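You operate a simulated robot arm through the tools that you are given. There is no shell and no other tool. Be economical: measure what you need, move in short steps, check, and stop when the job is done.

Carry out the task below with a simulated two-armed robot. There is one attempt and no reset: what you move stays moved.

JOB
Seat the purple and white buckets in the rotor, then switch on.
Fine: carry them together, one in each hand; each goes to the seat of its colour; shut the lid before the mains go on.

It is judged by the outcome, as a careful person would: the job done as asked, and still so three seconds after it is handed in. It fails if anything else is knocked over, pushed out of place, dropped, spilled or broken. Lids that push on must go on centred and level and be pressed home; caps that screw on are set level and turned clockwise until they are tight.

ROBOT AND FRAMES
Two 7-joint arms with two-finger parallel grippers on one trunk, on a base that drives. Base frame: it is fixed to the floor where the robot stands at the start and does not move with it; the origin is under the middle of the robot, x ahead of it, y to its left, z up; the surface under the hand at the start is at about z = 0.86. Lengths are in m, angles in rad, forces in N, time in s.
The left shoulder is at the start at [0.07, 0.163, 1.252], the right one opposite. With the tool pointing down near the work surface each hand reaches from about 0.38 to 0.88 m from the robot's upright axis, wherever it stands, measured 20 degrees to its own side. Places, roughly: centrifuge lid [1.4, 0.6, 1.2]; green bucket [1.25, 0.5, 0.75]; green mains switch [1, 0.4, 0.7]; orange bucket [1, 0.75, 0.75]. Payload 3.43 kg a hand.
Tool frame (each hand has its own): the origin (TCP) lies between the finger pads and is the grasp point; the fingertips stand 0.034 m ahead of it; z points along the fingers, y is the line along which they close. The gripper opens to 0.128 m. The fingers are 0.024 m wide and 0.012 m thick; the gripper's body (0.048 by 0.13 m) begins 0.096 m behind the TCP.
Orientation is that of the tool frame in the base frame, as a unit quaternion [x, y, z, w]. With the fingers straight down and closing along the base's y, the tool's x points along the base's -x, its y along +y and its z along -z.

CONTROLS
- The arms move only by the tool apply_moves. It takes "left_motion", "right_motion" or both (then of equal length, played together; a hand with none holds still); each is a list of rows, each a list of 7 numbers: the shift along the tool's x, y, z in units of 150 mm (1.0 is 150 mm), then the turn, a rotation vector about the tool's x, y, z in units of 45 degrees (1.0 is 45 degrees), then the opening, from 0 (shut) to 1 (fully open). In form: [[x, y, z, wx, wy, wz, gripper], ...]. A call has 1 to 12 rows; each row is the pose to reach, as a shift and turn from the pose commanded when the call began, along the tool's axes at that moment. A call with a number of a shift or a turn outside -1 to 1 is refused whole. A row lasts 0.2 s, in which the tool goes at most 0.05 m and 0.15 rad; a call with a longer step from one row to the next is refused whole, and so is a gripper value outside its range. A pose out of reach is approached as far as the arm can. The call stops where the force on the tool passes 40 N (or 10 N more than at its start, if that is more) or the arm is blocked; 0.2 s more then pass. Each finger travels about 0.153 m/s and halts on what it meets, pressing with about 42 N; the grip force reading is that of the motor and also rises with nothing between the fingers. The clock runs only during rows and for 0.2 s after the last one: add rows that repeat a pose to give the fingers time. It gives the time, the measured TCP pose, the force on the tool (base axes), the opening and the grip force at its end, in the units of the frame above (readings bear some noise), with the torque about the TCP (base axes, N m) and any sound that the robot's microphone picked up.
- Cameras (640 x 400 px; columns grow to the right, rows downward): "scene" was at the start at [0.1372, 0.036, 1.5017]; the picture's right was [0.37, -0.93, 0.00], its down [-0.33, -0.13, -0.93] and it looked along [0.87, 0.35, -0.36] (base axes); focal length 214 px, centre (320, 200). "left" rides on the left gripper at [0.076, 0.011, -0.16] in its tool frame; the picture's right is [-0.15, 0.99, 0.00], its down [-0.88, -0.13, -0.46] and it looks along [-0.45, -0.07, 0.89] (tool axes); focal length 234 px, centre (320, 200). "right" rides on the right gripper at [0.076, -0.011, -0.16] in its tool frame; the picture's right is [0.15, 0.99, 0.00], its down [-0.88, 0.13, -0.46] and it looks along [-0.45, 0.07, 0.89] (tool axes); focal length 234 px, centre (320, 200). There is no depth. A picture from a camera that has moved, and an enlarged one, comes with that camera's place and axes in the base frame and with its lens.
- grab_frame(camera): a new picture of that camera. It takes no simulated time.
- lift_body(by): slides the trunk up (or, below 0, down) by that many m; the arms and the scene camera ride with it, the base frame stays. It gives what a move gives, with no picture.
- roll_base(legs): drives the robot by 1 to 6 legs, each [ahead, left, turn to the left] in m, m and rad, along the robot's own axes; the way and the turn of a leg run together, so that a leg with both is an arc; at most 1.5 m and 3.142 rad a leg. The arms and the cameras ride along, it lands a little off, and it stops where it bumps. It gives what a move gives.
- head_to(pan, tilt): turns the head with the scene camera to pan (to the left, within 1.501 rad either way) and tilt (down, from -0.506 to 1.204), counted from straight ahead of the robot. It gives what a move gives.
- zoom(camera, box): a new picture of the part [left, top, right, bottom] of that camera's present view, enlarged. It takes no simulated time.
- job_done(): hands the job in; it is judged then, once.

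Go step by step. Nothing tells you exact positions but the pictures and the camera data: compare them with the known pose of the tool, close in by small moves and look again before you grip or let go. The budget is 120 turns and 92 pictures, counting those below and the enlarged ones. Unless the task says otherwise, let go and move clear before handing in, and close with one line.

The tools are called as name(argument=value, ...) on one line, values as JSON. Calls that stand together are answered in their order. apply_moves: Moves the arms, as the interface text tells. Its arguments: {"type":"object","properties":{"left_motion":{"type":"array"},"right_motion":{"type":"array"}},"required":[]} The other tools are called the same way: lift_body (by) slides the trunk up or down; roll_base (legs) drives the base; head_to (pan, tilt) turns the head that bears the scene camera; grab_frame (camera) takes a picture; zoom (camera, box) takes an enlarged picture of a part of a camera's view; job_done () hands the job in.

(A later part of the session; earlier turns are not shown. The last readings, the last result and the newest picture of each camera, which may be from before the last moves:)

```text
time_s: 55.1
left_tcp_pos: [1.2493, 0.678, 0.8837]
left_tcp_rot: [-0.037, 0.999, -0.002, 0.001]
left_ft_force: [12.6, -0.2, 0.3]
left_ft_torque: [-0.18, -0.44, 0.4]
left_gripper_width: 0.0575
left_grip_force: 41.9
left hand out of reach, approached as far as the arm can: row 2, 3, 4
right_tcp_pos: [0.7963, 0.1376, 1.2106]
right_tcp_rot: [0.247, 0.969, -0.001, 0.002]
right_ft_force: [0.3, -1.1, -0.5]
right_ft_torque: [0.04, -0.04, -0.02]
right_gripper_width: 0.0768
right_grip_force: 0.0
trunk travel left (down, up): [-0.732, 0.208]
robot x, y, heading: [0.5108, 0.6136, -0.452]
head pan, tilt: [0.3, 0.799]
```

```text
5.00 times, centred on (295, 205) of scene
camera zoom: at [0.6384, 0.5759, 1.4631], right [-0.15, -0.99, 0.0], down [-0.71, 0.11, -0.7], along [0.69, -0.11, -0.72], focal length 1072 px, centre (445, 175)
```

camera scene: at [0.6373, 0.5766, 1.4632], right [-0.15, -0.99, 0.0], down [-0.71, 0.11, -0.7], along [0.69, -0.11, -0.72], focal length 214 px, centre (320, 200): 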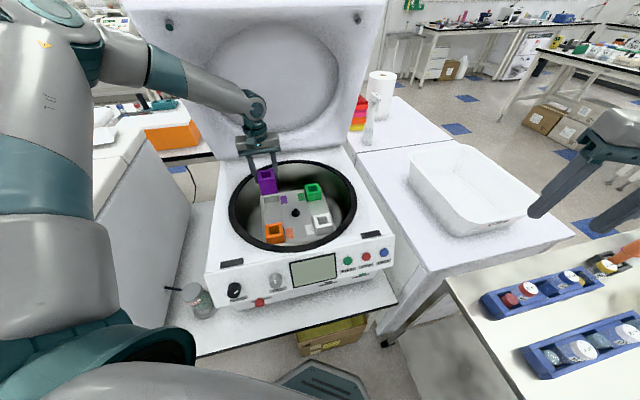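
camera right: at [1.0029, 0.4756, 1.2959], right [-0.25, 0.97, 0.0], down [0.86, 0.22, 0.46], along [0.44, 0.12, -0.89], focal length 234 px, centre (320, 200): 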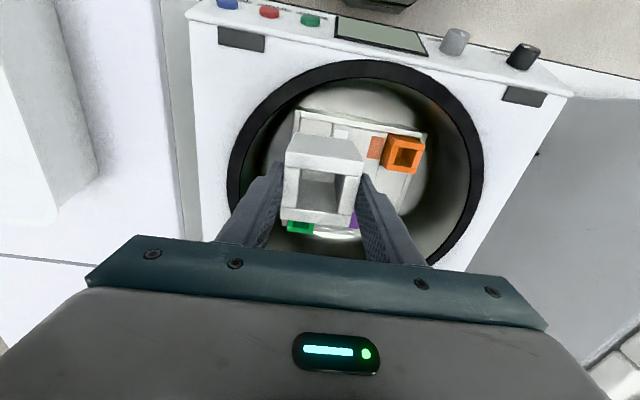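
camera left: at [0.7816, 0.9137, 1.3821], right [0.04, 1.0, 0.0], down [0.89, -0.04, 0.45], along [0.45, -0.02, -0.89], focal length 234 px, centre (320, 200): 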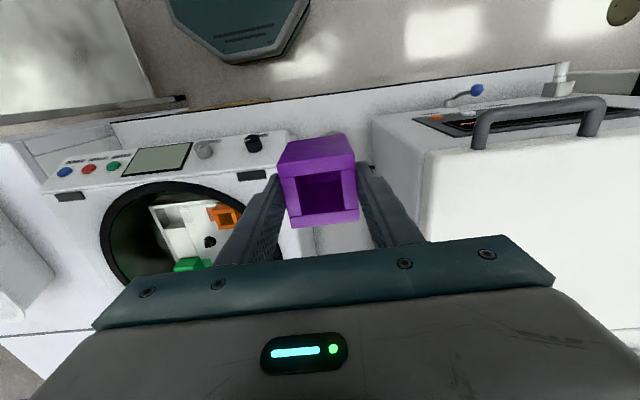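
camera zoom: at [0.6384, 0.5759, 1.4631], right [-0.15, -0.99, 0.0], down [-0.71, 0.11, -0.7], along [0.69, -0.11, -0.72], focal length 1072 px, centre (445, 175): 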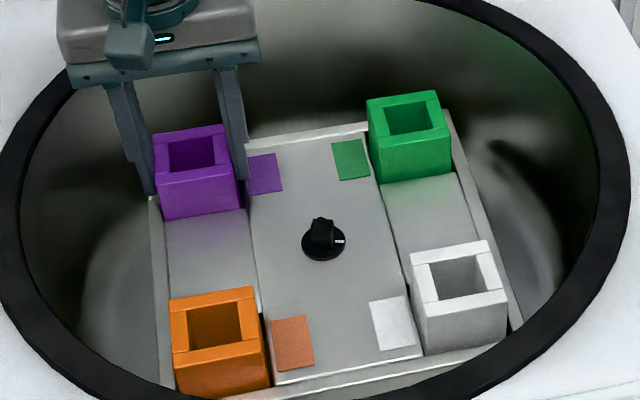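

The arm hits its limit 10 mm above the bottom. I'll back off slightly and use the trunk lift to lower straight down instead.

apply_moves(left_motion=[[-0.01, -0.01, -0.04, 0, 0, 0, 0.2], [-0.01, -0.015, -0.05, 0, 0, 0, 0.2], [-0.01, -0.015, -0.05, 0, 0, 0, 0.2]])

lift_body(by=-0.008)

```text
time_s: 55.9
left_tcp_pos: [1.2476, 0.6773, 0.8909]
left_tcp_rot: [-0.038, 0.999, 0.0, -0.001]
left_ft_force: [5.7, 2.9, -3.0]
left_ft_torque: [0.26, -0.49, 0.16]
left_gripper_width: 0.0574
left_grip_force: 42.0
right_tcp_pos: [0.7954, 0.1372, 1.2118]
right_tcp_rot: [0.247, 0.969, -0.001, 0.004]
right_ft_force: [-0.9, -0.2, 0.3]
right_ft_torque: [-0.01, -0.03, -0.03]
right_gripper_width: 0.0768
right_grip_force: 0.0
trunk travel left (down, up): [-0.732, 0.208]
robot x, y, heading: [0.5099, 0.6115, -0.457]
head pan, tilt: [0.3, 0.799]
```

```text
time_s: 56.5
left_tcp_pos: [1.2482, 0.6768, 0.8817]
left_tcp_rot: [-0.036, 0.999, -0.001, 0.0]
left_ft_force: [5.0, -1.0, -4.8]
left_ft_torque: [-0.04, -0.45, 0.21]
left_gripper_width: 0.0576
left_grip_force: 41.7
right_tcp_pos: [0.7956, 0.1378, 1.2029]
right_tcp_rot: [0.248, 0.969, -0.001, 0.002]
right_ft_force: [0.4, 0.5, -0.3]
right_ft_torque: [-0.01, 0.02, -0.02]
right_gripper_width: 0.0765
right_grip_force: 0.1
trunk travel left (down, up): [-0.724, 0.216]
robot x, y, heading: [0.5123, 0.6058, -0.452]
head pan, tilt: [0.3, 0.799]
```

Lowering works. There's a slight push against the near wall, so I'll nudge 1.5 mm forward and lower again.

apply_moves(left_motion=[[-0.012, -0.008, 0, 0, 0, 0, 0.2], [-0.012, -0.008, 0, 0, 0, 0, 0.2]])

lift_body(by=-0.006)

```text
time_s: 57.1
left_tcp_pos: [1.2511, 0.6761, 0.8822]
left_tcp_rot: [-0.037, 0.999, 0.0, -0.001]
left_ft_force: [-0.3, -0.5, -3.2]
left_ft_torque: [-0.01, -0.01, 0.0]
left_gripper_width: 0.0574
left_grip_force: 42.3
right_tcp_pos: [0.7956, 0.1373, 1.2038]
right_tcp_rot: [0.247, 0.969, -0.001, 0.003]
right_ft_force: [0.0, -0.4, 0.3]
right_ft_torque: [0.0, -0.01, 0.01]
right_gripper_width: 0.0767
right_grip_force: 0.0
trunk travel left (down, up): [-0.724, 0.216]
robot x, y, heading: [0.5099, 0.6113, -0.453]
head pan, tilt: [0.3, 0.799]
```

```text
time_s: 57.6
left_tcp_pos: [1.2507, 0.6744, 0.8803]
left_tcp_rot: [-0.037, 0.999, -0.002, 0.002]
left_ft_force: [0.0, 5.9, 28.8]
left_ft_torque: [0.48, 0.3, 0.03]
left_gripper_width: 0.0578
left_grip_force: 42.8
right_tcp_pos: [0.7936, 0.1381, 1.1979]
right_tcp_rot: [0.247, 0.969, 0.0, 0.004]
right_ft_force: [1.1, 0.9, 0.5]
right_ft_torque: [0.02, 0.04, -0.01]
right_gripper_width: 0.0768
right_grip_force: 0.0
trunk travel left (down, up): [-0.718, 0.222]
robot x, y, heading: [0.5098, 0.6099, -0.452]
head pan, tilt: [0.3, 0.799]
```

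Contact with 29 N. I'll look at the height against the green bucket.

zoom(camera="scene", box=[260, 175, 330, 220])

zoom(camera="left", box=[240, 70, 420, 200])

```text
8.89 times, centred on (295, 198) of scene
camera zoom: at [0.6337, 0.5768, 1.45], right [-0.15, -0.99, 0.0], down [-0.71, 0.11, -0.7], along [0.69, -0.11, -0.72], focal length 1906 px, centre (542, 222)
```

zoom: 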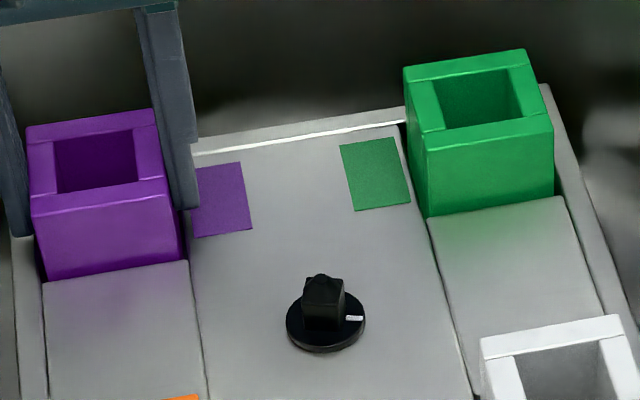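

```text
3.08 times, centred on (330, 135) of left
camera zoom: at [1.1742, 0.6813, 1.0386], right [0.07, 1.0, 0.0], down [0.89, -0.06, 0.46], along [0.46, -0.04, -0.89], focal length 720 px, centre (289, 400)
```

zoom: 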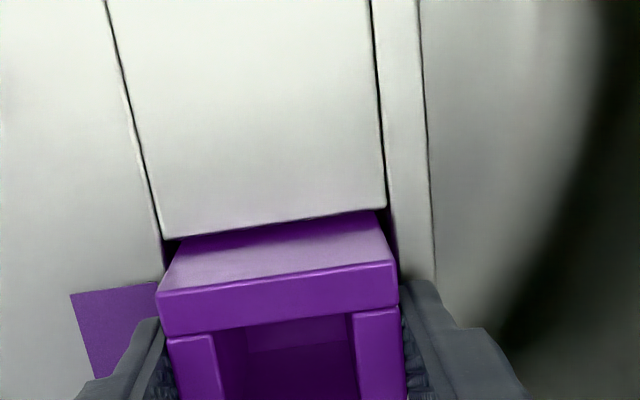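

Purple protrudes no more than green, so it's seated. I'll relieve the pressure slightly and release.

apply_moves(left_motion=[[0, 0, -0.01, 0, 0, 0, 0.2], [0, 0, -0.01, 0, 0, 0, 0.55], [0, 0, -0.01, 0, 0, 0, 0.6], [0, 0, -0.01, 0, 0, 0, 0.6]])

lift_body(by=0.1)

zoom(camera="scene", box=[245, 155, 345, 245])

```text
time_s: 58.6
left_tcp_pos: [1.2524, 0.6755, 0.8773]
left_tcp_rot: [-0.037, 0.999, -0.001, -0.001]
left_ft_force: [-0.3, -0.1, -0.1]
left_ft_torque: [0.01, 0.0, -0.01]
left_gripper_width: 0.0767
left_grip_force: 0.1
right_tcp_pos: [0.795, 0.137, 1.1971]
right_tcp_rot: [0.247, 0.969, 0.0, 0.003]
right_ft_force: [-0.1, -0.2, -0.2]
right_ft_torque: [-0.02, 0.0, -0.02]
right_gripper_width: 0.0769
right_grip_force: 0.1
trunk travel left (down, up): [-0.718, 0.222]
robot x, y, heading: [0.5138, 0.6119, -0.456]
head pan, tilt: [0.3, 0.799]
```

```text
time_s: 60.0
left_tcp_pos: [1.2505, 0.676, 0.9776]
left_tcp_rot: [-0.037, 0.999, -0.001, 0.0]
left_ft_force: [0.7, 0.1, 0.3]
left_ft_torque: [0.0, 0.02, -0.01]
left_gripper_width: 0.0767
left_grip_force: 0.0
right_tcp_pos: [0.796, 0.1378, 1.2971]
right_tcp_rot: [0.247, 0.969, 0.0, 0.003]
right_ft_force: [-0.5, 0.2, 0.3]
right_ft_torque: [0.03, -0.01, -0.02]
right_gripper_width: 0.0771
right_grip_force: 0.0
trunk travel left (down, up): [-0.818, 0.122]
robot x, y, heading: [0.513, 0.6088, -0.456]
head pan, tilt: [0.3, 0.799]
```

```text
4.44 times, centred on (295, 200) of scene
camera zoom: at [0.6368, 0.5759, 1.5492], right [-0.15, -0.99, 0.0], down [-0.71, 0.11, -0.7], along [0.69, -0.11, -0.72], focal length 953 px, centre (431, 200)
```

zoom: 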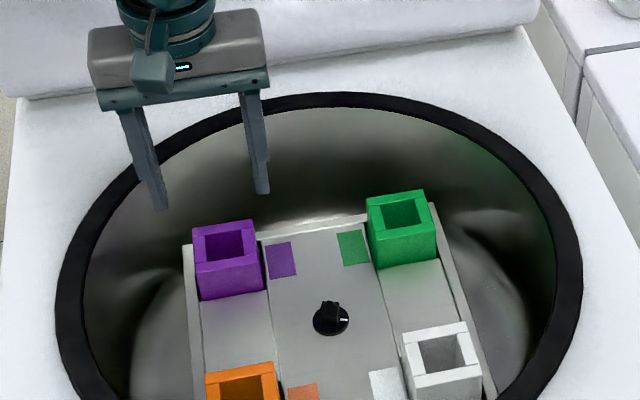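

Both buckets are seated. Next is the lid: I'll raise the trunk so the hands clear, then look at the lid and handle.

lift_body(by=0.12)

apply_moves(left_motion=[[0.3, 0, -0.05, 0, 0, 0, 0.6], [0.6, 0, -0.1, 0, 0, 0, 0.6], [0.8, 0.1, -0.2, 0, 0, 0, 0.6], [1, 0.2, -0.3, 0, 0, 0, 0.6]])

head_to(pan=0.5, tilt=0.25)

grab_frame(camera="scene")

```text
time_s: 61.5
left_tcp_pos: [1.2499, 0.6758, 1.0992]
left_tcp_rot: [-0.037, 0.999, -0.001, -0.001]
left_ft_force: [0.0, 0.4, -0.3]
left_ft_torque: [0.01, -0.03, -0.01]
left_gripper_width: 0.0768
left_grip_force: 0.1
right_tcp_pos: [0.7947, 0.1371, 1.4176]
right_tcp_rot: [0.247, 0.969, -0.001, 0.003]
right_ft_force: [0.5, -0.9, 0.1]
right_ft_torque: [0.0, 0.03, 0.01]
right_gripper_width: 0.0767
right_grip_force: 0.1
trunk travel left (down, up): [-0.938, 0.002]
robot x, y, heading: [0.5116, 0.6113, -0.458]
head pan, tilt: [0.3, 0.799]
```

```text
time_s: 62.5
left_tcp_pos: [1.0966, 0.6983, 1.1429]
left_tcp_rot: [-0.038, 0.999, -0.002, 0.0]
left_ft_force: [1.0, -0.1, -0.6]
left_ft_torque: [-0.01, 0.01, 0.02]
left_gripper_width: 0.0766
left_grip_force: 0.1
right_tcp_pos: [0.7945, 0.1388, 1.4193]
right_tcp_rot: [0.247, 0.969, -0.001, 0.004]
right_ft_force: [1.0, -0.5, 0.1]
right_ft_torque: [0.02, -0.02, -0.03]
right_gripper_width: 0.0766
right_grip_force: 0.0
trunk travel left (down, up): [-0.938, 0.002]
robot x, y, heading: [0.5127, 0.6131, -0.457]
head pan, tilt: [0.3, 0.799]
```

```text
time_s: 63.4
left_tcp_pos: [1.0983, 0.6957, 1.1428]
left_tcp_rot: [-0.038, 0.999, 0.0, 0.0]
left_ft_force: [0.2, 0.9, 0.2]
left_ft_torque: [-0.02, 0.01, 0.02]
left_gripper_width: 0.0767
left_grip_force: 0.1
right_tcp_pos: [0.796, 0.1361, 1.4164]
right_tcp_rot: [0.247, 0.969, -0.001, 0.004]
right_ft_force: [0.0, 0.4, -0.1]
right_ft_torque: [0.04, 0.02, -0.02]
right_gripper_width: 0.0767
right_grip_force: 0.1
trunk travel left (down, up): [-0.938, 0.002]
robot x, y, heading: [0.5124, 0.6143, -0.457]
head pan, tilt: [0.499, 0.25]
```

```text
28 pictures are left
camera scene: at [0.6507, 0.592, 1.7182], right [0.04, -1.0, 0.0], down [-0.25, -0.01, -0.97], along [0.97, 0.04, -0.25], focal length 214 px, centre (320, 200)
```

scene: 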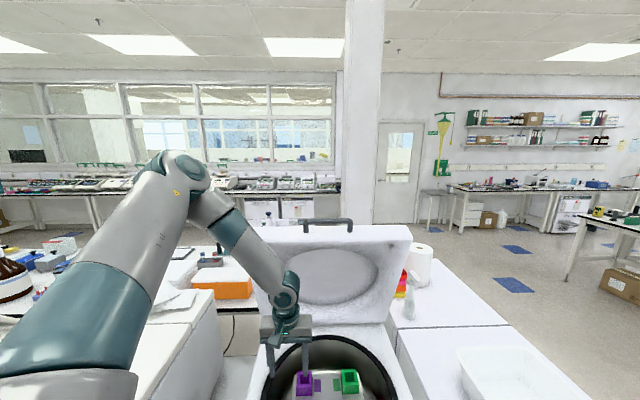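

The lid leans forward about 15-20°, with the handle bar around (1.31, 0.59, 1.48). I'll zoom in for the handle's geometry.

zoom(camera="scene", box=[280, 205, 380, 265])

```text
6.40 times, centred on (330, 235) of scene
camera zoom: at [0.6507, 0.592, 1.7182], right [0.04, -1.0, 0.0], down [-0.25, -0.01, -0.97], along [0.97, 0.04, -0.25], focal length 1373 px, centre (256, -24)
```

zoom: 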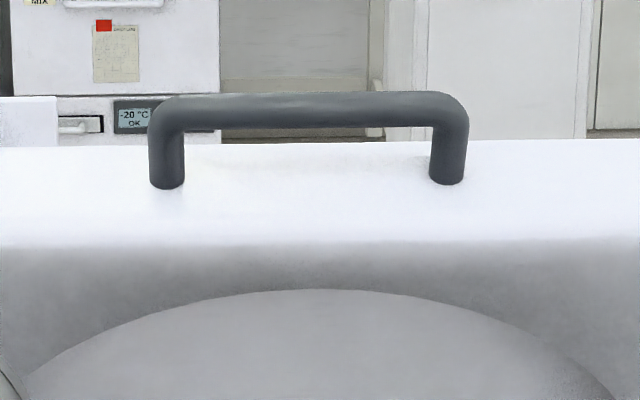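

The bar is about 18 mm thick with a 35 mm gap, at about (1.295, 0.590, 1.485). I'll raise the left hand and turn it a quarter so the fingers can straddle the bar.

apply_moves(left_motion=[[0, 0, -0.17, 0, 0, 0.17, 0.6], [0, 0, -0.34, 0, 0, 0.34, 0.6], [0, 0, -0.5, 0, 0, 0.5, 0.6], [0, 0, -0.67, 0, 0, 0.67, 0.6], [0, 0, -0.84, 0, 0, 0.84, 0.6], [0, 0, -1, 0, 0, 1, 0.6]])

apply_moves(left_motion=[[0, 0, -0.17, 0, 0, 0.17, 0.6], [0, 0, -0.34, 0, 0, 0.34, 0.6], [0, 0, -0.5, 0, 0, 0.5, 0.6], [0, 0, -0.67, 0, 0, 0.67, 0.6], [0, 0, -0.84, 0, 0, 0.84, 0.6], [0, 0, -1, 0, 0, 0.96, 0.6]])

apply_moves(left_motion=[[0, 0, -0.25, 0, 0, 0, 0.6], [0, 0, -0.5, 0, 0, 0, 0.6], [0, 0, -0.75, 0, 0, 0, 0.6], [0, 0, -0.85, 0, 0, 0, 0.6]])

```text
time_s: 64.8
left_tcp_pos: [1.0983, 0.6958, 1.2925]
left_tcp_rot: [0.35, 0.937, -0.001, 0.0]
left_ft_force: [-1.2, -0.1, -0.2]
left_ft_torque: [-0.03, 0.0, -0.01]
left_gripper_width: 0.0767
left_grip_force: 0.0
right_tcp_pos: [0.7957, 0.1383, 1.4171]
right_tcp_rot: [0.247, 0.969, -0.001, 0.003]
right_ft_force: [-0.1, -0.3, -0.2]
right_ft_torque: [-0.01, 0.0, 0.01]
right_gripper_width: 0.077
right_grip_force: 0.1
trunk travel left (down, up): [-0.938, 0.002]
robot x, y, heading: [0.5118, 0.6084, -0.454]
head pan, tilt: [0.499, 0.25]
```

```text
time_s: 66.2
left_tcp_pos: [1.0981, 0.6913, 1.4446]
left_tcp_rot: [0.67, 0.742, -0.001, 0.0]
left_ft_force: [0.4, 0.8, 0.5]
left_ft_torque: [-0.02, -0.01, 0.01]
left_gripper_width: 0.0766
left_grip_force: 0.0
right_tcp_pos: [0.7954, 0.1379, 1.4172]
right_tcp_rot: [0.247, 0.969, -0.001, 0.003]
right_ft_force: [0.6, -0.1, -1.3]
right_ft_torque: [0.01, 0.01, 0.01]
right_gripper_width: 0.0769
right_grip_force: 0.1
trunk travel left (down, up): [-0.938, 0.002]
robot x, y, heading: [0.5153, 0.6105, -0.459]
head pan, tilt: [0.499, 0.25]
```

```text
time_s: 67.2
left_tcp_pos: [1.0986, 0.6943, 1.5715]
left_tcp_rot: [0.67, 0.742, 0.0, 0.0]
left_ft_force: [0.6, -0.3, 0.3]
left_ft_torque: [0.02, 0.02, -0.01]
left_gripper_width: 0.0767
left_grip_force: 0.1
right_tcp_pos: [0.7946, 0.1376, 1.4167]
right_tcp_rot: [0.248, 0.969, -0.001, 0.004]
right_ft_force: [0.0, 0.4, 0.3]
right_ft_torque: [-0.04, -0.03, 0.0]
right_gripper_width: 0.0768
right_grip_force: 0.0
trunk travel left (down, up): [-0.938, 0.002]
robot x, y, heading: [0.5127, 0.6109, -0.458]
head pan, tilt: [0.499, 0.25]
```

The turn worked well. Now I'll move over the handle.

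apply_moves(left_motion=[[-0.15, 0.25, 0, 0, 0, 0, 0.6], [-0.3, 0.5, 0, 0, 0, 0, 0.6], [-0.45, 0.75, 0, 0, 0, 0, 0.6], [-0.6, 1, 0, 0, 0, 0, 0.6], [-0.82, 1, 0, 0, 0, 0, 0.6]])

grab_frame(camera="left")

zoom(camera="scene", box=[230, 150, 430, 275])

```text
time_s: 68.4
left_tcp_pos: [1.2564, 0.5996, 1.5594]
left_tcp_rot: [0.668, 0.744, -0.001, -0.001]
left_ft_force: [0.5, 0.7, 0.4]
left_ft_torque: [0.02, 0.01, 0.02]
left_gripper_width: 0.0769
left_grip_force: 0.2
left hand out of reach, approached as far as the arm can: row 5
right_tcp_pos: [0.8002, 0.1358, 1.4169]
right_tcp_rot: [0.246, 0.969, -0.001, 0.002]
right_ft_force: [0.5, 0.0, -0.5]
right_ft_torque: [0.02, 0.01, -0.01]
right_gripper_width: 0.077
right_grip_force: 0.1
trunk travel left (down, up): [-0.938, 0.002]
robot x, y, heading: [0.5114, 0.6125, -0.454]
head pan, tilt: [0.499, 0.25]
```

```text
26 pictures are left
camera left: at [1.2593, 0.676, 1.7178], right [1.0, -0.04, 0.0], down [-0.03, -0.89, 0.46], along [-0.02, -0.46, -0.89], focal length 234 px, centre (320, 200)
```

left: 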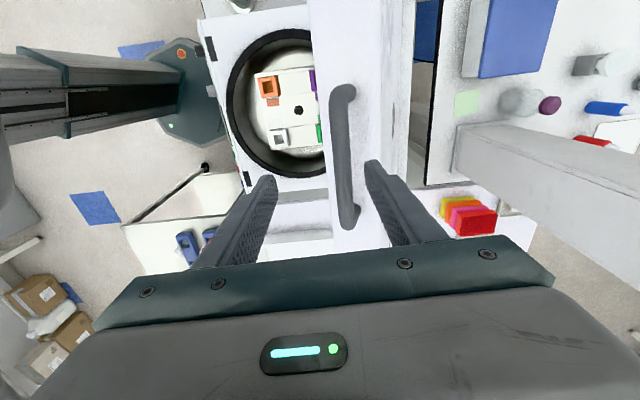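

```text
3.20 times, centred on (330, 212) of scene
camera zoom: at [0.6551, 0.5908, 1.7179], right [0.04, -1.0, 0.0], down [-0.25, -0.01, -0.97], along [0.97, 0.04, -0.25], focal length 686 px, centre (288, 160)
```

zoom: 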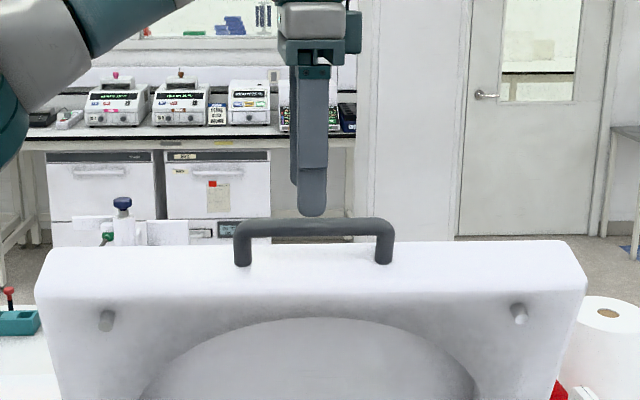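

The bar is at about (1.283, 0.596). The arm is at its reach limit, so I'll creep the base 0.045 m towards the lid.

roll_base(legs=[[0.04, 0.02, 0]])

grab_frame(camera="left")

```text
time_s: 69.5
left_tcp_pos: [1.2851, 0.6, 1.567]
left_tcp_rot: [0.67, 0.742, 0.001, 0.005]
left_ft_force: [-0.6, 1.2, -0.1]
left_ft_torque: [0.03, -0.06, -0.02]
left_gripper_width: 0.0769
left_grip_force: 0.2
right_tcp_pos: [0.8308, 0.1386, 1.4197]
right_tcp_rot: [0.248, 0.969, 0.001, 0.007]
right_ft_force: [-1.1, 0.2, -0.4]
right_ft_torque: [0.0, -0.07, -0.01]
right_gripper_width: 0.0769
right_grip_force: 0.1
trunk travel left (down, up): [-0.938, 0.002]
robot x, y, heading: [0.5548, 0.6138, -0.456]
head pan, tilt: [0.499, 0.25]
stopped in leg 1: the robot was blocked; the commanded pose is now the measured one
```

```text
24 pictures are left
camera left: at [1.2878, 0.6769, 1.7251], right [1.0, -0.04, 0.01], down [-0.04, -0.89, 0.46], along [-0.01, -0.46, -0.89], focal length 234 px, centre (320, 200)
```

left: 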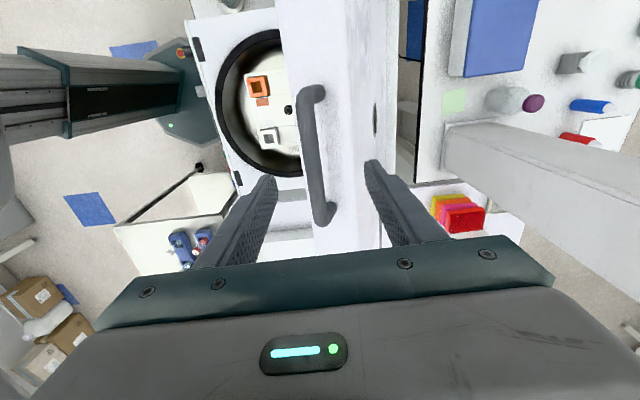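

The base bumped something, so I'll back off 1.5 cm right away and see where I stand.

roll_base(legs=[[-0.015, -0.005, 0]])

head_to(pan=0.456, tilt=1.0)

grab_frame(camera="scene")

```text
time_s: 70.2
left_tcp_pos: [1.284, 0.6018, 1.5591]
left_tcp_rot: [0.669, 0.743, -0.002, -0.002]
left_ft_force: [0.4, 0.0, 0.0]
left_ft_torque: [0.0, 0.1, 0.03]
left_gripper_width: 0.0773
left_grip_force: 0.0
right_tcp_pos: [0.827, 0.1396, 1.4171]
right_tcp_rot: [0.247, 0.969, -0.002, 0.001]
right_ft_force: [0.2, -0.3, 0.8]
right_ft_torque: [0.02, 0.08, -0.02]
right_gripper_width: 0.0768
right_grip_force: 0.1
trunk travel left (down, up): [-0.938, 0.002]
robot x, y, heading: [0.5402, 0.6167, -0.454]
head pan, tilt: [0.499, 0.25]
```

```text
time_s: 71.3
left_tcp_pos: [1.2741, 0.603, 1.5641]
left_tcp_rot: [0.669, 0.743, 0.001, 0.003]
left_ft_force: [-0.6, -0.5, 0.2]
left_ft_torque: [0.02, -0.01, -0.01]
left_gripper_width: 0.0768
left_grip_force: 0.0
right_tcp_pos: [0.8197, 0.1403, 1.4192]
right_tcp_rot: [0.247, 0.969, -0.001, 0.003]
right_ft_force: [-0.6, -0.9, 0.6]
right_ft_torque: [-0.02, -0.03, 0.03]
right_gripper_width: 0.077
right_grip_force: 0.1
trunk travel left (down, up): [-0.938, 0.002]
robot x, y, heading: [0.5395, 0.6172, -0.453]
head pan, tilt: [0.456, 1.0]
```

```text
23 pictures are left
camera scene: at [0.6502, 0.5917, 1.6544], right [0.0, -1.0, 0.0], down [-0.84, 0.0, -0.54], along [0.54, 0.0, -0.84], focal length 214 px, centre (320, 200)
```

scene: 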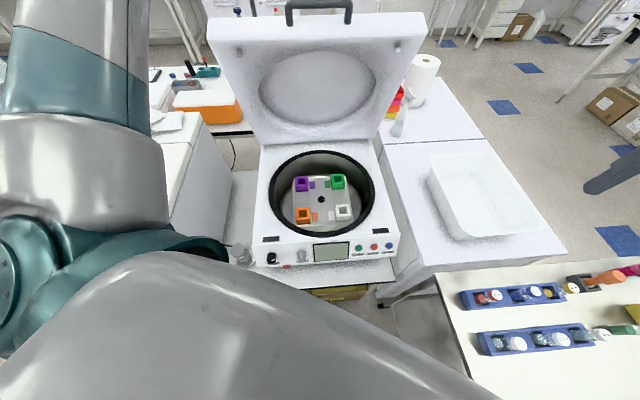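

Nothing is disturbed. I'll lower the open fingers around the bar.

apply_moves(left_motion=[[-0.04, 0.06, 0.1, 0, 0, 0, 0.6], [-0.04, 0.06, 0.25, 0, 0, 0, 0.6], [-0.04, 0.06, 0.4, 0, 0, 0, 0.6], [-0.04, 0.06, 0.4, 0, 0, 0, 0.6]])

grab_frame(camera="left")

zoom(camera="scene", box=[250, 0, 390, 90])

```text
time_s: 72.3
left_tcp_pos: [1.2864, 0.5966, 1.5013]
left_tcp_rot: [0.669, 0.743, -0.001, 0.001]
left_ft_force: [-0.5, 0.0, 0.3]
left_ft_torque: [-0.01, 0.02, -0.03]
left_gripper_width: 0.0772
left_grip_force: 0.1
right_tcp_pos: [0.8223, 0.1405, 1.4173]
right_tcp_rot: [0.247, 0.969, -0.001, 0.004]
right_ft_force: [-0.4, 0.3, 0.2]
right_ft_torque: [0.05, 0.01, -0.01]
right_gripper_width: 0.077
right_grip_force: 0.1
trunk travel left (down, up): [-0.938, 0.002]
robot x, y, heading: [0.536, 0.6181, -0.454]
head pan, tilt: [0.456, 1.0]
```

```text
22 pictures are left
camera left: at [1.2905, 0.6735, 1.6597], right [1.0, -0.04, 0.0], down [-0.04, -0.89, 0.46], along [-0.02, -0.46, -0.89], focal length 234 px, centre (320, 200)
```

left: 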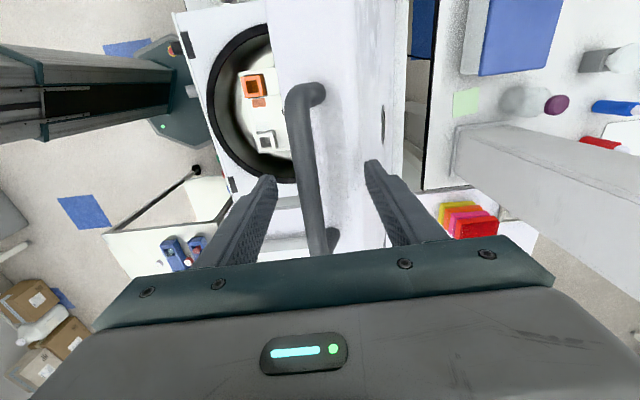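

```text
4.44 times, centred on (320, 45) of scene
camera zoom: at [0.6541, 0.591, 1.654], right [0.0, -1.0, 0.0], down [-0.84, 0.0, -0.54], along [0.54, 0.0, -0.84], focal length 953 px, centre (320, 889)
```

zoom: 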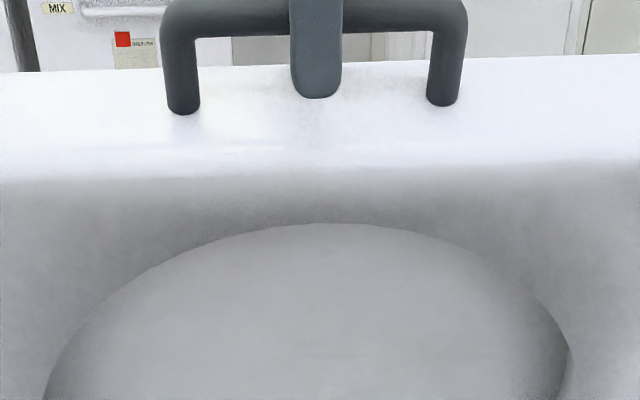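

The bar is between the fingers. I'll close to a loose cage around it and pull the lid forward along its arc.

apply_moves(left_motion=[[0, 0, 0, 0, 0, 0, 0.4], [0, 0, 0, 0, 0, 0, 0.25], [0, 0, 0, 0, 0, 0, 0.25], [0, -0.1, 0.02, 0, 0, 0, 0.25], [0, -0.2, 0.055, 0, 0, 0, 0.25], [0, -0.37, 0.112, 0, 0, 0, 0.25], [0, -0.545, 0.183, 0, 0, 0, 0.25], [0, -0.72, 0.26, 0, 0, 0, 0.25]])

zoom(camera="left", box=[200, 50, 460, 250])

```text
time_s: 74.1
left_tcp_pos: [1.1809, 0.5866, 1.4649]
left_tcp_rot: [0.669, 0.744, -0.001, 0.001]
left_ft_force: [8.3, 3.9, -2.9]
left_ft_torque: [-0.05, -0.04, -0.05]
left_gripper_width: 0.0375
left_grip_force: 4.9
right_tcp_pos: [0.8238, 0.1409, 1.4173]
right_tcp_rot: [0.247, 0.969, 0.0, 0.004]
right_ft_force: [0.1, -0.2, -0.1]
right_ft_torque: [0.01, -0.02, -0.03]
right_gripper_width: 0.0772
right_grip_force: 0.0
trunk travel left (down, up): [-0.938, 0.002]
robot x, y, heading: [0.5357, 0.6109, -0.457]
head pan, tilt: [0.456, 1.0]
```

```text
2.00 times, centred on (330, 150) of left
camera zoom: at [1.185, 0.6642, 1.6212], right [1.0, -0.04, 0.0], down [-0.04, -0.89, 0.46], along [-0.02, -0.46, -0.89], focal length 468 px, centre (300, 300)
```

zoom: 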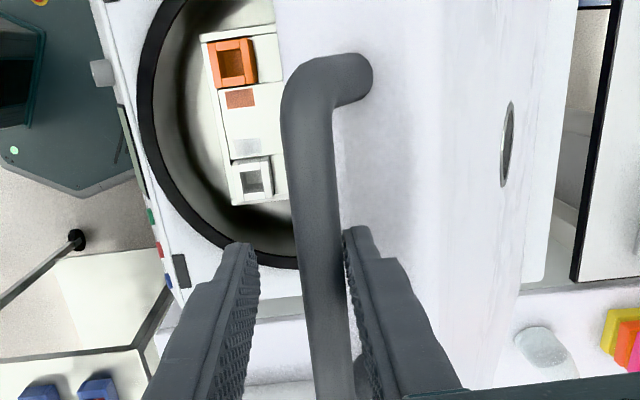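

The lid follows with about 9 N. I'll continue along the arc.

apply_moves(left_motion=[[0, -0.227, 0.12, 0, 0, 0, 0.25], [0, -0.443, 0.256, 0, 0, 0, 0.25], [0, -0.65, 0.406, 0, 0, 0, 0.25], [0, -0.846, 0.571, 0, 0, 0, 0.25]])

zoom(camera="left", box=[200, 50, 460, 250])

```text
time_s: 75.1
left_tcp_pos: [1.0581, 0.5734, 1.3755]
left_tcp_rot: [0.669, 0.744, -0.001, 0.001]
left_ft_force: [8.0, 3.7, 1.0]
left_ft_torque: [0.06, -0.07, -0.05]
left_gripper_width: 0.0366
left_grip_force: 3.8
right_tcp_pos: [0.8232, 0.1404, 1.417]
right_tcp_rot: [0.247, 0.969, -0.001, 0.004]
right_ft_force: [0.4, -0.1, -0.4]
right_ft_torque: [-0.01, 0.04, 0.01]
right_gripper_width: 0.077
right_grip_force: 0.1
trunk travel left (down, up): [-0.938, 0.002]
robot x, y, heading: [0.5369, 0.6115, -0.453]
head pan, tilt: [0.456, 1.0]
```

```text
2.00 times, centred on (330, 150) of left
camera zoom: at [1.0616, 0.6512, 1.5334], right [1.0, -0.04, 0.0], down [-0.04, -0.89, 0.46], along [-0.02, -0.46, -0.89], focal length 468 px, centre (300, 300)
```

zoom: 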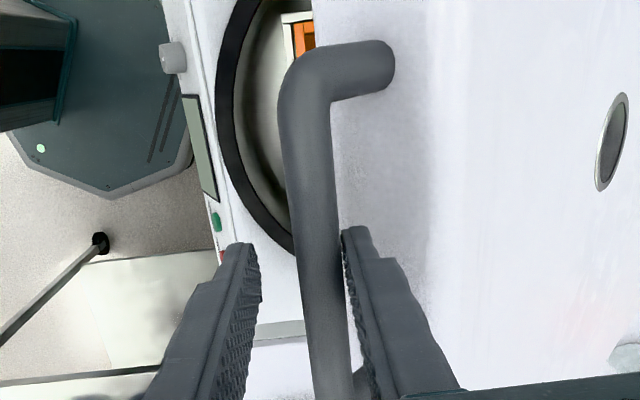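

Going well. Continue to about 30°.

apply_moves(left_motion=[[0, -0.184, 0.177, 0, 0, 0, 0.25], [0, -0.355, 0.368, 0, 0, 0, 0.25], [0, -0.513, 0.569, 0, 0, 0, 0.25], [0, -0.656, 0.782, 0, 0, 0, 0.25], [0, -0.753, 0.947, 0, 0, 0, 0.25]])

zoom(camera="left", box=[200, 50, 460, 250])

```text
time_s: 76.3
left_tcp_pos: [0.9463, 0.5634, 1.2384]
left_tcp_rot: [0.668, 0.744, -0.002, 0.002]
left_ft_force: [17.5, -0.5, -4.9]
left_ft_torque: [0.17, -0.16, -0.24]
left_gripper_width: 0.0422
left_grip_force: 9.3
left hand out of reach, approached as far as the arm can: row 5
right_tcp_pos: [0.8267, 0.1387, 1.4171]
right_tcp_rot: [0.247, 0.969, -0.001, 0.001]
right_ft_force: [0.2, -0.6, 0.2]
right_ft_torque: [-0.01, -0.05, -0.03]
right_gripper_width: 0.0767
right_grip_force: 0.1
trunk travel left (down, up): [-0.938, 0.002]
robot x, y, heading: [0.5376, 0.6141, -0.456]
head pan, tilt: [0.456, 1.0]
```

```text
2.00 times, centred on (330, 150) of left
camera zoom: at [0.9511, 0.6399, 1.3953], right [1.0, -0.04, 0.0], down [-0.04, -0.89, 0.46], along [-0.02, -0.46, -0.89], focal length 468 px, centre (300, 300)
```

zoom: 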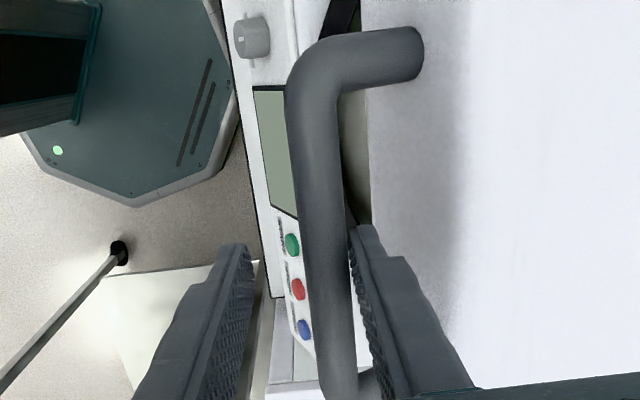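

The arm is near its inner limit with the lid at about 30°. I'll ease off by 10 mm to test whether the hinge holds the lid by itself.

apply_moves(left_motion=[[0, 0.04, 0, 0, 0, 0, 0.35], [0, 0.08, 0, 0, 0, 0, 0.45], [0, 0.08, 0, 0, 0, 0, 0.45], [0, 0.08, 0, 0, 0, 0, 0.45], [0, 0.08, 0, 0, 0, 0, 0.45]])

zoom(camera="left", box=[200, 50, 460, 250])

```text
time_s: 77.5
left_tcp_pos: [0.9542, 0.5639, 1.2369]
left_tcp_rot: [0.669, 0.743, -0.001, 0.001]
left_ft_force: [-1.5, -0.6, 0.6]
left_ft_torque: [-0.04, 0.03, -0.03]
left_gripper_width: 0.0574
left_grip_force: 0.1
right_tcp_pos: [0.8213, 0.1395, 1.4174]
right_tcp_rot: [0.247, 0.969, -0.001, 0.003]
right_ft_force: [-0.2, -0.5, -0.3]
right_ft_torque: [-0.03, -0.02, 0.0]
right_gripper_width: 0.0768
right_grip_force: 0.0
trunk travel left (down, up): [-0.938, 0.002]
robot x, y, heading: [0.5376, 0.6156, -0.46]
head pan, tilt: [0.456, 1.0]
```

```text
2.00 times, centred on (330, 150) of left
camera zoom: at [0.9578, 0.6415, 1.3959], right [1.0, -0.04, 0.0], down [-0.04, -0.89, 0.46], along [-0.02, -0.46, -0.89], focal length 468 px, centre (300, 300)
```

zoom: 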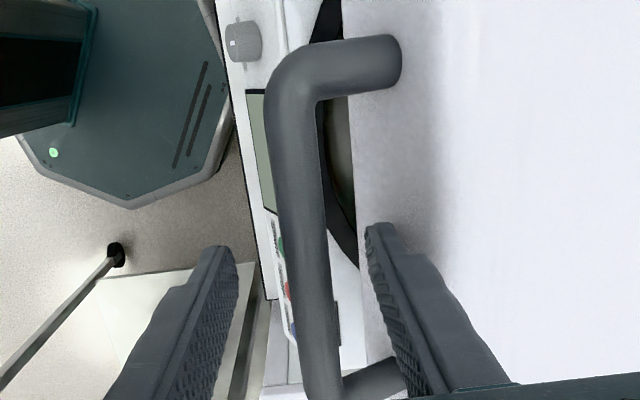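

The friction hinge holds the lid. I'll raise the hand off the bar, close the fingers, back the robot off, and then press the lid down from above.

apply_moves(left_motion=[[0, 0, -0.2, 0, 0, 0, 0.45], [0, 0, -0.45, 0, 0, 0, 0.45], [0, 0, -0.7, 0, 0, 0, 0.45], [0, 0, -0.9, 0, 0, 0, 0.2], [0, 0, -0.9, 0, 0, 0, 0], [0, 0, -0.9, 0, 0, 0, 0]])

roll_base(legs=[[-0.135, -0.066, 0]])

grab_frame(camera="scene")

```text
time_s: 78.9
left_tcp_pos: [0.9587, 0.5642, 1.3719]
left_tcp_rot: [0.669, 0.743, -0.002, 0.002]
left_ft_force: [-0.1, 0.1, 0.7]
left_ft_torque: [0.05, 0.02, -0.03]
left_gripper_width: 0.0001
left_grip_force: 33.1
right_tcp_pos: [0.8231, 0.1399, 1.4169]
right_tcp_rot: [0.247, 0.969, 0.0, 0.003]
right_ft_force: [0.3, 0.6, 0.1]
right_ft_torque: [0.01, 0.03, -0.01]
right_gripper_width: 0.0768
right_grip_force: 0.0
trunk travel left (down, up): [-0.938, 0.002]
robot x, y, heading: [0.5348, 0.6132, -0.458]
head pan, tilt: [0.456, 1.0]
```

```text
time_s: 80.3
left_tcp_pos: [0.808, 0.5668, 1.3717]
left_tcp_rot: [0.667, 0.745, -0.002, 0.001]
left_ft_force: [0.7, -0.7, 0.0]
left_ft_torque: [-0.03, 0.04, 0.05]
left_gripper_width: 0.0
left_grip_force: 32.9
right_tcp_pos: [0.6748, 0.141, 1.4172]
right_tcp_rot: [0.244, 0.97, -0.001, 0.003]
right_ft_force: [0.2, 0.2, -0.4]
right_ft_torque: [0.01, 0.04, 0.0]
right_gripper_width: 0.0769
right_grip_force: 0.0
trunk travel left (down, up): [-0.938, 0.002]
robot x, y, heading: [0.3857, 0.6119, -0.448]
head pan, tilt: [0.456, 1.0]
```

```text
16 pictures are left
camera scene: at [0.5041, 0.5918, 1.6538], right [0.01, -1.0, 0.0], down [-0.84, -0.01, -0.54], along [0.54, 0.0, -0.84], focal length 214 px, centre (320, 200)
```

scene: 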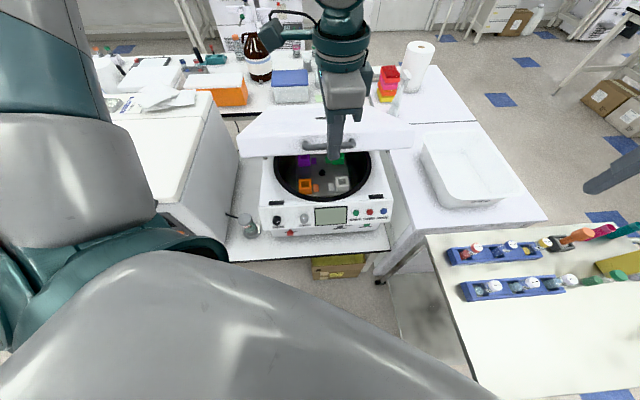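

The lid stays at about 30°. I'll move the closed fingertips over the lid's front part.

apply_moves(left_motion=[[0, 0.25, 0, 0, 0, 0, 0], [0, 0.5, 0, 0, 0, 0, 0], [0, 0.75, 0, 0, 0, 0, 0], [0, 1, 0, 0, 0, 0, 0]])

apply_moves(left_motion=[[0.02, 0.25, 0, 0, 0, 0, 0], [0.04, 0.5, 0, 0, 0, 0, 0], [0.04, 0.75, 0.05, 0, 0, 0, 0], [0.04, 0.82, 0.3, 0, 0, 0, 0], [0.04, 0.82, 0.5, 0, 0, 0, 0], [0.04, 0.82, 0.6, 0, 0, 0, 0]])

```text
time_s: 81.3
left_tcp_pos: [0.9553, 0.5825, 1.3734]
left_tcp_rot: [0.666, 0.746, -0.001, 0.001]
left_ft_force: [-0.2, 0.1, 0.1]
left_ft_torque: [0.04, 0.0, -0.04]
left_gripper_width: 0.0001
left_grip_force: 32.4
right_tcp_pos: [0.6727, 0.1422, 1.4183]
right_tcp_rot: [0.245, 0.97, -0.001, 0.004]
right_ft_force: [0.0, -0.3, -0.2]
right_ft_torque: [0.0, 0.0, 0.01]
right_gripper_width: 0.077
right_grip_force: 0.1
trunk travel left (down, up): [-0.938, 0.002]
robot x, y, heading: [0.3843, 0.6131, -0.45]
head pan, tilt: [0.456, 1.0]
```

```text
time_s: 82.7
left_tcp_pos: [1.075, 0.6033, 1.282]
left_tcp_rot: [0.666, 0.746, 0.001, 0.003]
left_ft_force: [-1.0, 0.5, 1.1]
left_ft_torque: [0.02, 0.0, 0.02]
left_gripper_width: 0.0001
left_grip_force: 33.0
right_tcp_pos: [0.6714, 0.1419, 1.4179]
right_tcp_rot: [0.245, 0.97, -0.001, 0.003]
right_ft_force: [-0.1, -0.6, 0.6]
right_ft_torque: [-0.01, 0.02, 0.0]
right_gripper_width: 0.0767
right_grip_force: 0.0
trunk travel left (down, up): [-0.938, 0.002]
robot x, y, heading: [0.3837, 0.6105, -0.445]
head pan, tilt: [0.456, 1.0]
```

Now I'll press down in a controlled way.

apply_moves(left_motion=[[0, 0, 0.17, 0, 0, 0, 0], [0, 0, 0.34, 0, 0, 0, 0], [0, 0, 0.5, 0, 0, 0, 0], [0, 0, 0.67, 0, 0, 0, 0], [0, 0, 0.84, 0, 0, 0, 0], [0, 0, 1, 0, 0, 0, 0]])

grab_frame(camera="scene")

```text
time_s: 84.1
left_tcp_pos: [1.0735, 0.6039, 1.1345]
left_tcp_rot: [0.666, 0.746, 0.001, 0.003]
left_ft_force: [-7.7, -2.5, 13.2]
left_ft_torque: [0.01, 0.34, 0.06]
left_gripper_width: 0.0002
left_grip_force: 32.8
right_tcp_pos: [0.6687, 0.1407, 1.417]
right_tcp_rot: [0.245, 0.97, 0.001, 0.004]
right_ft_force: [1.1, -0.4, 0.6]
right_ft_torque: [0.06, 0.0, -0.02]
right_gripper_width: 0.0768
right_grip_force: 0.1
trunk travel left (down, up): [-0.938, 0.002]
robot x, y, heading: [0.3841, 0.6155, -0.454]
head pan, tilt: [0.456, 1.0]
```

```text
15 pictures are left
camera scene: at [0.4964, 0.5906, 1.6544], right [0.01, -1.0, 0.0], down [-0.84, 0.0, -0.54], along [0.54, 0.0, -0.84], focal length 214 px, centre (320, 200)
```

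scene: 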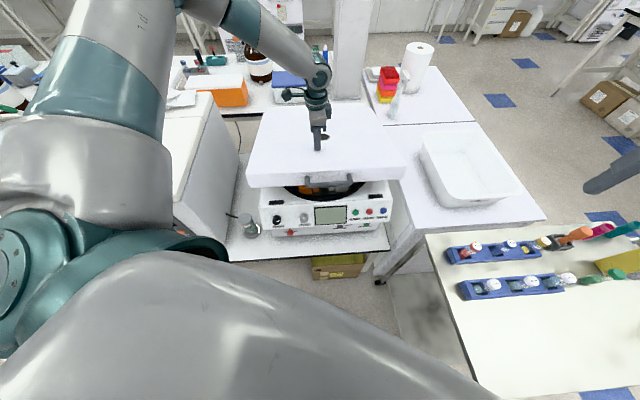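

Working well. I'll continue pressing until it's shut.

apply_moves(left_motion=[[0, 0, 0.15, 0, 0, 0, 0], [0, 0, 0.3, 0, 0, 0, 0], [0, 0, 0.42, 0, 0, 0, 0], [0, 0, 0.54, 0, 0, 0, 0], [0, 0, 0.64, 0, 0, 0, 0], [0, 0, 0.72, 0, 0, 0, 0], [0, 0, 0.8, 0, 0, 0, 0], [0, 0, 0.88, 0, 0, 0, 0]])

grab_frame(camera="scene")

```text
time_s: 85.9
left_tcp_pos: [1.051, 0.6533, 1.0767]
left_tcp_rot: [0.666, 0.746, 0.0, 0.002]
left_ft_force: [-0.1, -8.1, 8.7]
left_ft_torque: [-0.18, 0.09, 0.12]
left_gripper_width: 0.0
left_grip_force: 32.7
left hand out of reach, approached as far as the arm can: row 1, 2, 3, 4, 5, 6, 7, 8
right_tcp_pos: [0.6701, 0.1407, 1.4175]
right_tcp_rot: [0.244, 0.97, 0.0, 0.003]
right_ft_force: [-0.6, -0.1, -0.5]
right_ft_torque: [0.01, -0.03, -0.05]
right_gripper_width: 0.0768
right_grip_force: 0.1
trunk travel left (down, up): [-0.938, 0.002]
robot x, y, heading: [0.386, 0.6138, -0.446]
head pan, tilt: [0.456, 1.0]
```

```text
14 pictures are left
camera scene: at [0.4991, 0.5904, 1.6542], right [0.01, -1.0, 0.0], down [-0.84, 0.0, -0.54], along [0.54, 0.0, -0.84], focal length 214 px, centre (320, 200)
```

scene: 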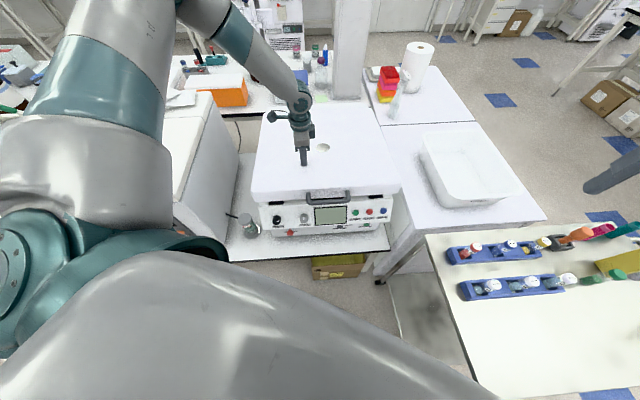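

Arm limit again; I'll use the trunk to press down in small steps.

lift_body(by=-0.03)

lift_body(by=-0.015)

```text
time_s: 86.7
left_tcp_pos: [1.0533, 0.6566, 1.0454]
left_tcp_rot: [0.666, 0.746, -0.001, 0.001]
left_ft_force: [0.1, -0.8, 0.7]
left_ft_torque: [-0.01, 0.03, -0.04]
left_gripper_width: 0.0
left_grip_force: 32.6
right_tcp_pos: [0.6736, 0.1432, 1.3873]
right_tcp_rot: [0.243, 0.97, -0.001, 0.004]
right_ft_force: [-0.5, -0.1, -0.4]
right_ft_torque: [-0.05, 0.02, -0.04]
right_gripper_width: 0.0768
right_grip_force: 0.1
trunk travel left (down, up): [-0.908, 0.032]
robot x, y, heading: [0.3834, 0.6136, -0.449]
head pan, tilt: [0.456, 1.0]
```

```text
time_s: 87.2
left_tcp_pos: [1.0512, 0.656, 1.0379]
left_tcp_rot: [0.666, 0.746, 0.002, 0.003]
left_ft_force: [-8.1, 5.2, 15.6]
left_ft_torque: [0.27, 0.38, -0.04]
left_gripper_width: 0.0001
left_grip_force: 33.7
right_tcp_pos: [0.6699, 0.1417, 1.3736]
right_tcp_rot: [0.243, 0.97, -0.001, 0.005]
right_ft_force: [-0.1, 0.8, 0.4]
right_ft_torque: [0.01, -0.01, 0.01]
right_gripper_width: 0.0769
right_grip_force: 0.1
trunk travel left (down, up): [-0.895, 0.045]
robot x, y, heading: [0.3853, 0.6098, -0.449]
head pan, tilt: [0.456, 1.0]
stopped: the force on the tool passed its limit at 48 N (the readings are from after the stop); the commanded pose is now the measured one
```

A hard stop at 48 N suggests the lid is shut and pressed. I'll raise the hand and inspect.

apply_moves(left_motion=[[0, 0, -0.3, 0, 0, 0, 0], [0, 0, -0.6, 0, 0, 0, 0], [0, 0, -0.9, 0, 0, 0, 0]])

zoom(camera="scene", box=[230, 90, 420, 260])

```text
time_s: 88.0
left_tcp_pos: [1.0513, 0.6567, 1.1712]
left_tcp_rot: [0.665, 0.746, 0.003, 0.003]
left_ft_force: [0.1, -0.3, 0.0]
left_ft_torque: [0.02, -0.03, 0.02]
left_gripper_width: 0.0
left_grip_force: 33.1
right_tcp_pos: [0.6718, 0.1415, 1.3744]
right_tcp_rot: [0.243, 0.97, 0.0, 0.004]
right_ft_force: [0.1, -0.1, -0.4]
right_ft_torque: [0.02, -0.03, -0.01]
right_gripper_width: 0.0768
right_grip_force: 0.1
trunk travel left (down, up): [-0.895, 0.045]
robot x, y, heading: [0.3839, 0.611, -0.453]
head pan, tilt: [0.456, 1.0]
```

```text
2.35 times, centred on (325, 175) of scene
camera zoom: at [0.4996, 0.5918, 1.6109], right [0.01, -1.0, 0.0], down [-0.84, -0.01, -0.54], along [0.54, 0.0, -0.84], focal length 505 px, centre (308, 259)
```

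zoom: 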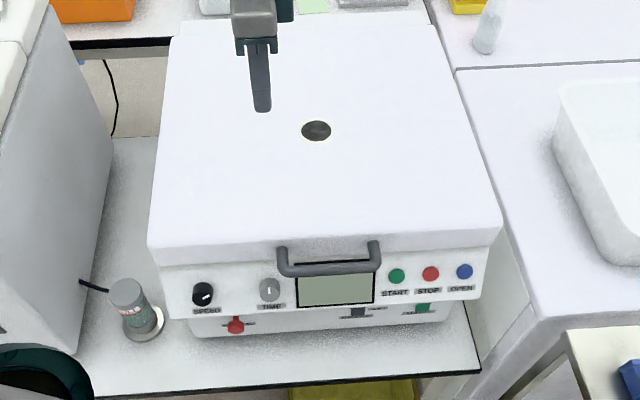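

The lid is shut and flush. The mains rocker is at about (0.961, 0.367, 0.72). I'll raise the left hand, back away and turn to face it with the right arm.

apply_moves(left_motion=[[0, 0, -0.3, 0, 0, 0, 0], [0, 0, -0.6, 0, 0, 0, 0], [0, 0, -0.9, 0, 0, 0, 0]])

roll_base(legs=[[-0.1, 0, 0], [0, 0, 0.5], [-0.04, 0.06, 0]])

head_to(pan=-0.3, tilt=0.7)

grab_frame(camera="scene")

```text
time_s: 88.8
left_tcp_pos: [1.0504, 0.6578, 1.3091]
left_tcp_rot: [0.666, 0.746, 0.001, 0.002]
left_ft_force: [0.7, 1.9, 0.7]
left_ft_torque: [0.02, -0.01, -0.01]
left_gripper_width: 0.0
left_grip_force: 32.8
right_tcp_pos: [0.6718, 0.1424, 1.3733]
right_tcp_rot: [0.244, 0.97, 0.0, 0.004]
right_ft_force: [-0.5, 0.5, -0.4]
right_ft_torque: [0.01, 0.01, -0.03]
right_gripper_width: 0.0769
right_grip_force: 0.0
trunk travel left (down, up): [-0.895, 0.045]
robot x, y, heading: [0.3836, 0.6102, -0.45]
head pan, tilt: [0.456, 1.0]
```

```text
time_s: 92.0
left_tcp_pos: [0.8239, 1.0603, 1.308]
left_tcp_rot: [0.466, 0.885, 0.005, -0.001]
left_ft_force: [0.2, -1.0, 0.1]
left_ft_torque: [0.12, 0.06, -0.02]
left_gripper_width: 0.0002
left_grip_force: 33.4
right_tcp_pos: [0.7338, 0.4257, 1.37]
right_tcp_rot: [0.002, 1.0, 0.003, 0.001]
right_ft_force: [-0.1, -0.1, -0.9]
right_ft_torque: [0.1, 0.04, 0.02]
right_gripper_width: 0.0767
right_grip_force: 0.1
trunk travel left (down, up): [-0.895, 0.045]
robot x, y, heading: [0.2567, 0.7127, 0.044]
head pan, tilt: [0.456, 1.0]
```

```text
time_s: 93.1
left_tcp_pos: [0.8207, 1.0678, 1.3079]
left_tcp_rot: [0.465, 0.885, 0.003, 0.002]
left_ft_force: [-0.2, -0.8, -0.4]
left_ft_torque: [0.01, 0.01, 0.0]
left_gripper_width: 0.0002
left_grip_force: 33.6
right_tcp_pos: [0.7284, 0.4332, 1.3732]
right_tcp_rot: [0.002, 1.0, 0.0, 0.002]
right_ft_force: [0.1, -0.7, 0.4]
right_ft_torque: [0.04, -0.01, 0.0]
right_gripper_width: 0.0766
right_grip_force: 0.1
trunk travel left (down, up): [-0.895, 0.045]
robot x, y, heading: [0.2539, 0.7181, 0.043]
head pan, tilt: [-0.3, 0.7]
```

```text
12 pictures are left
camera scene: at [0.3871, 0.6949, 1.6342], right [-0.25, -0.97, 0.0], down [-0.62, 0.16, -0.76], along [0.74, -0.19, -0.65], focal length 214 px, centre (320, 200)
```

scene: 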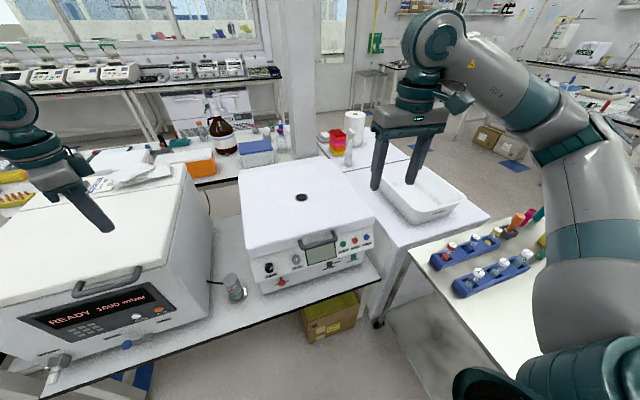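

The way is clear. I'll zoom on the mains rocker.

zoom(camera="scene", box=[320, 230, 384, 270])

```text
10.00 times, centred on (352, 250) of scene
camera zoom: at [0.3871, 0.6949, 1.6342], right [-0.25, -0.97, 0.0], down [-0.62, 0.16, -0.76], along [0.74, -0.19, -0.65], focal length 2145 px, centre (0, -300)
```

zoom: 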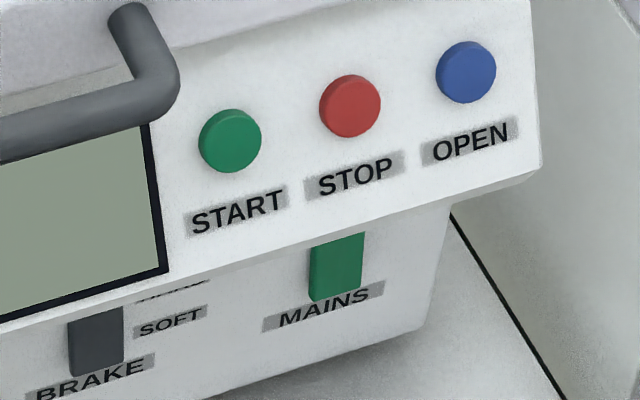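

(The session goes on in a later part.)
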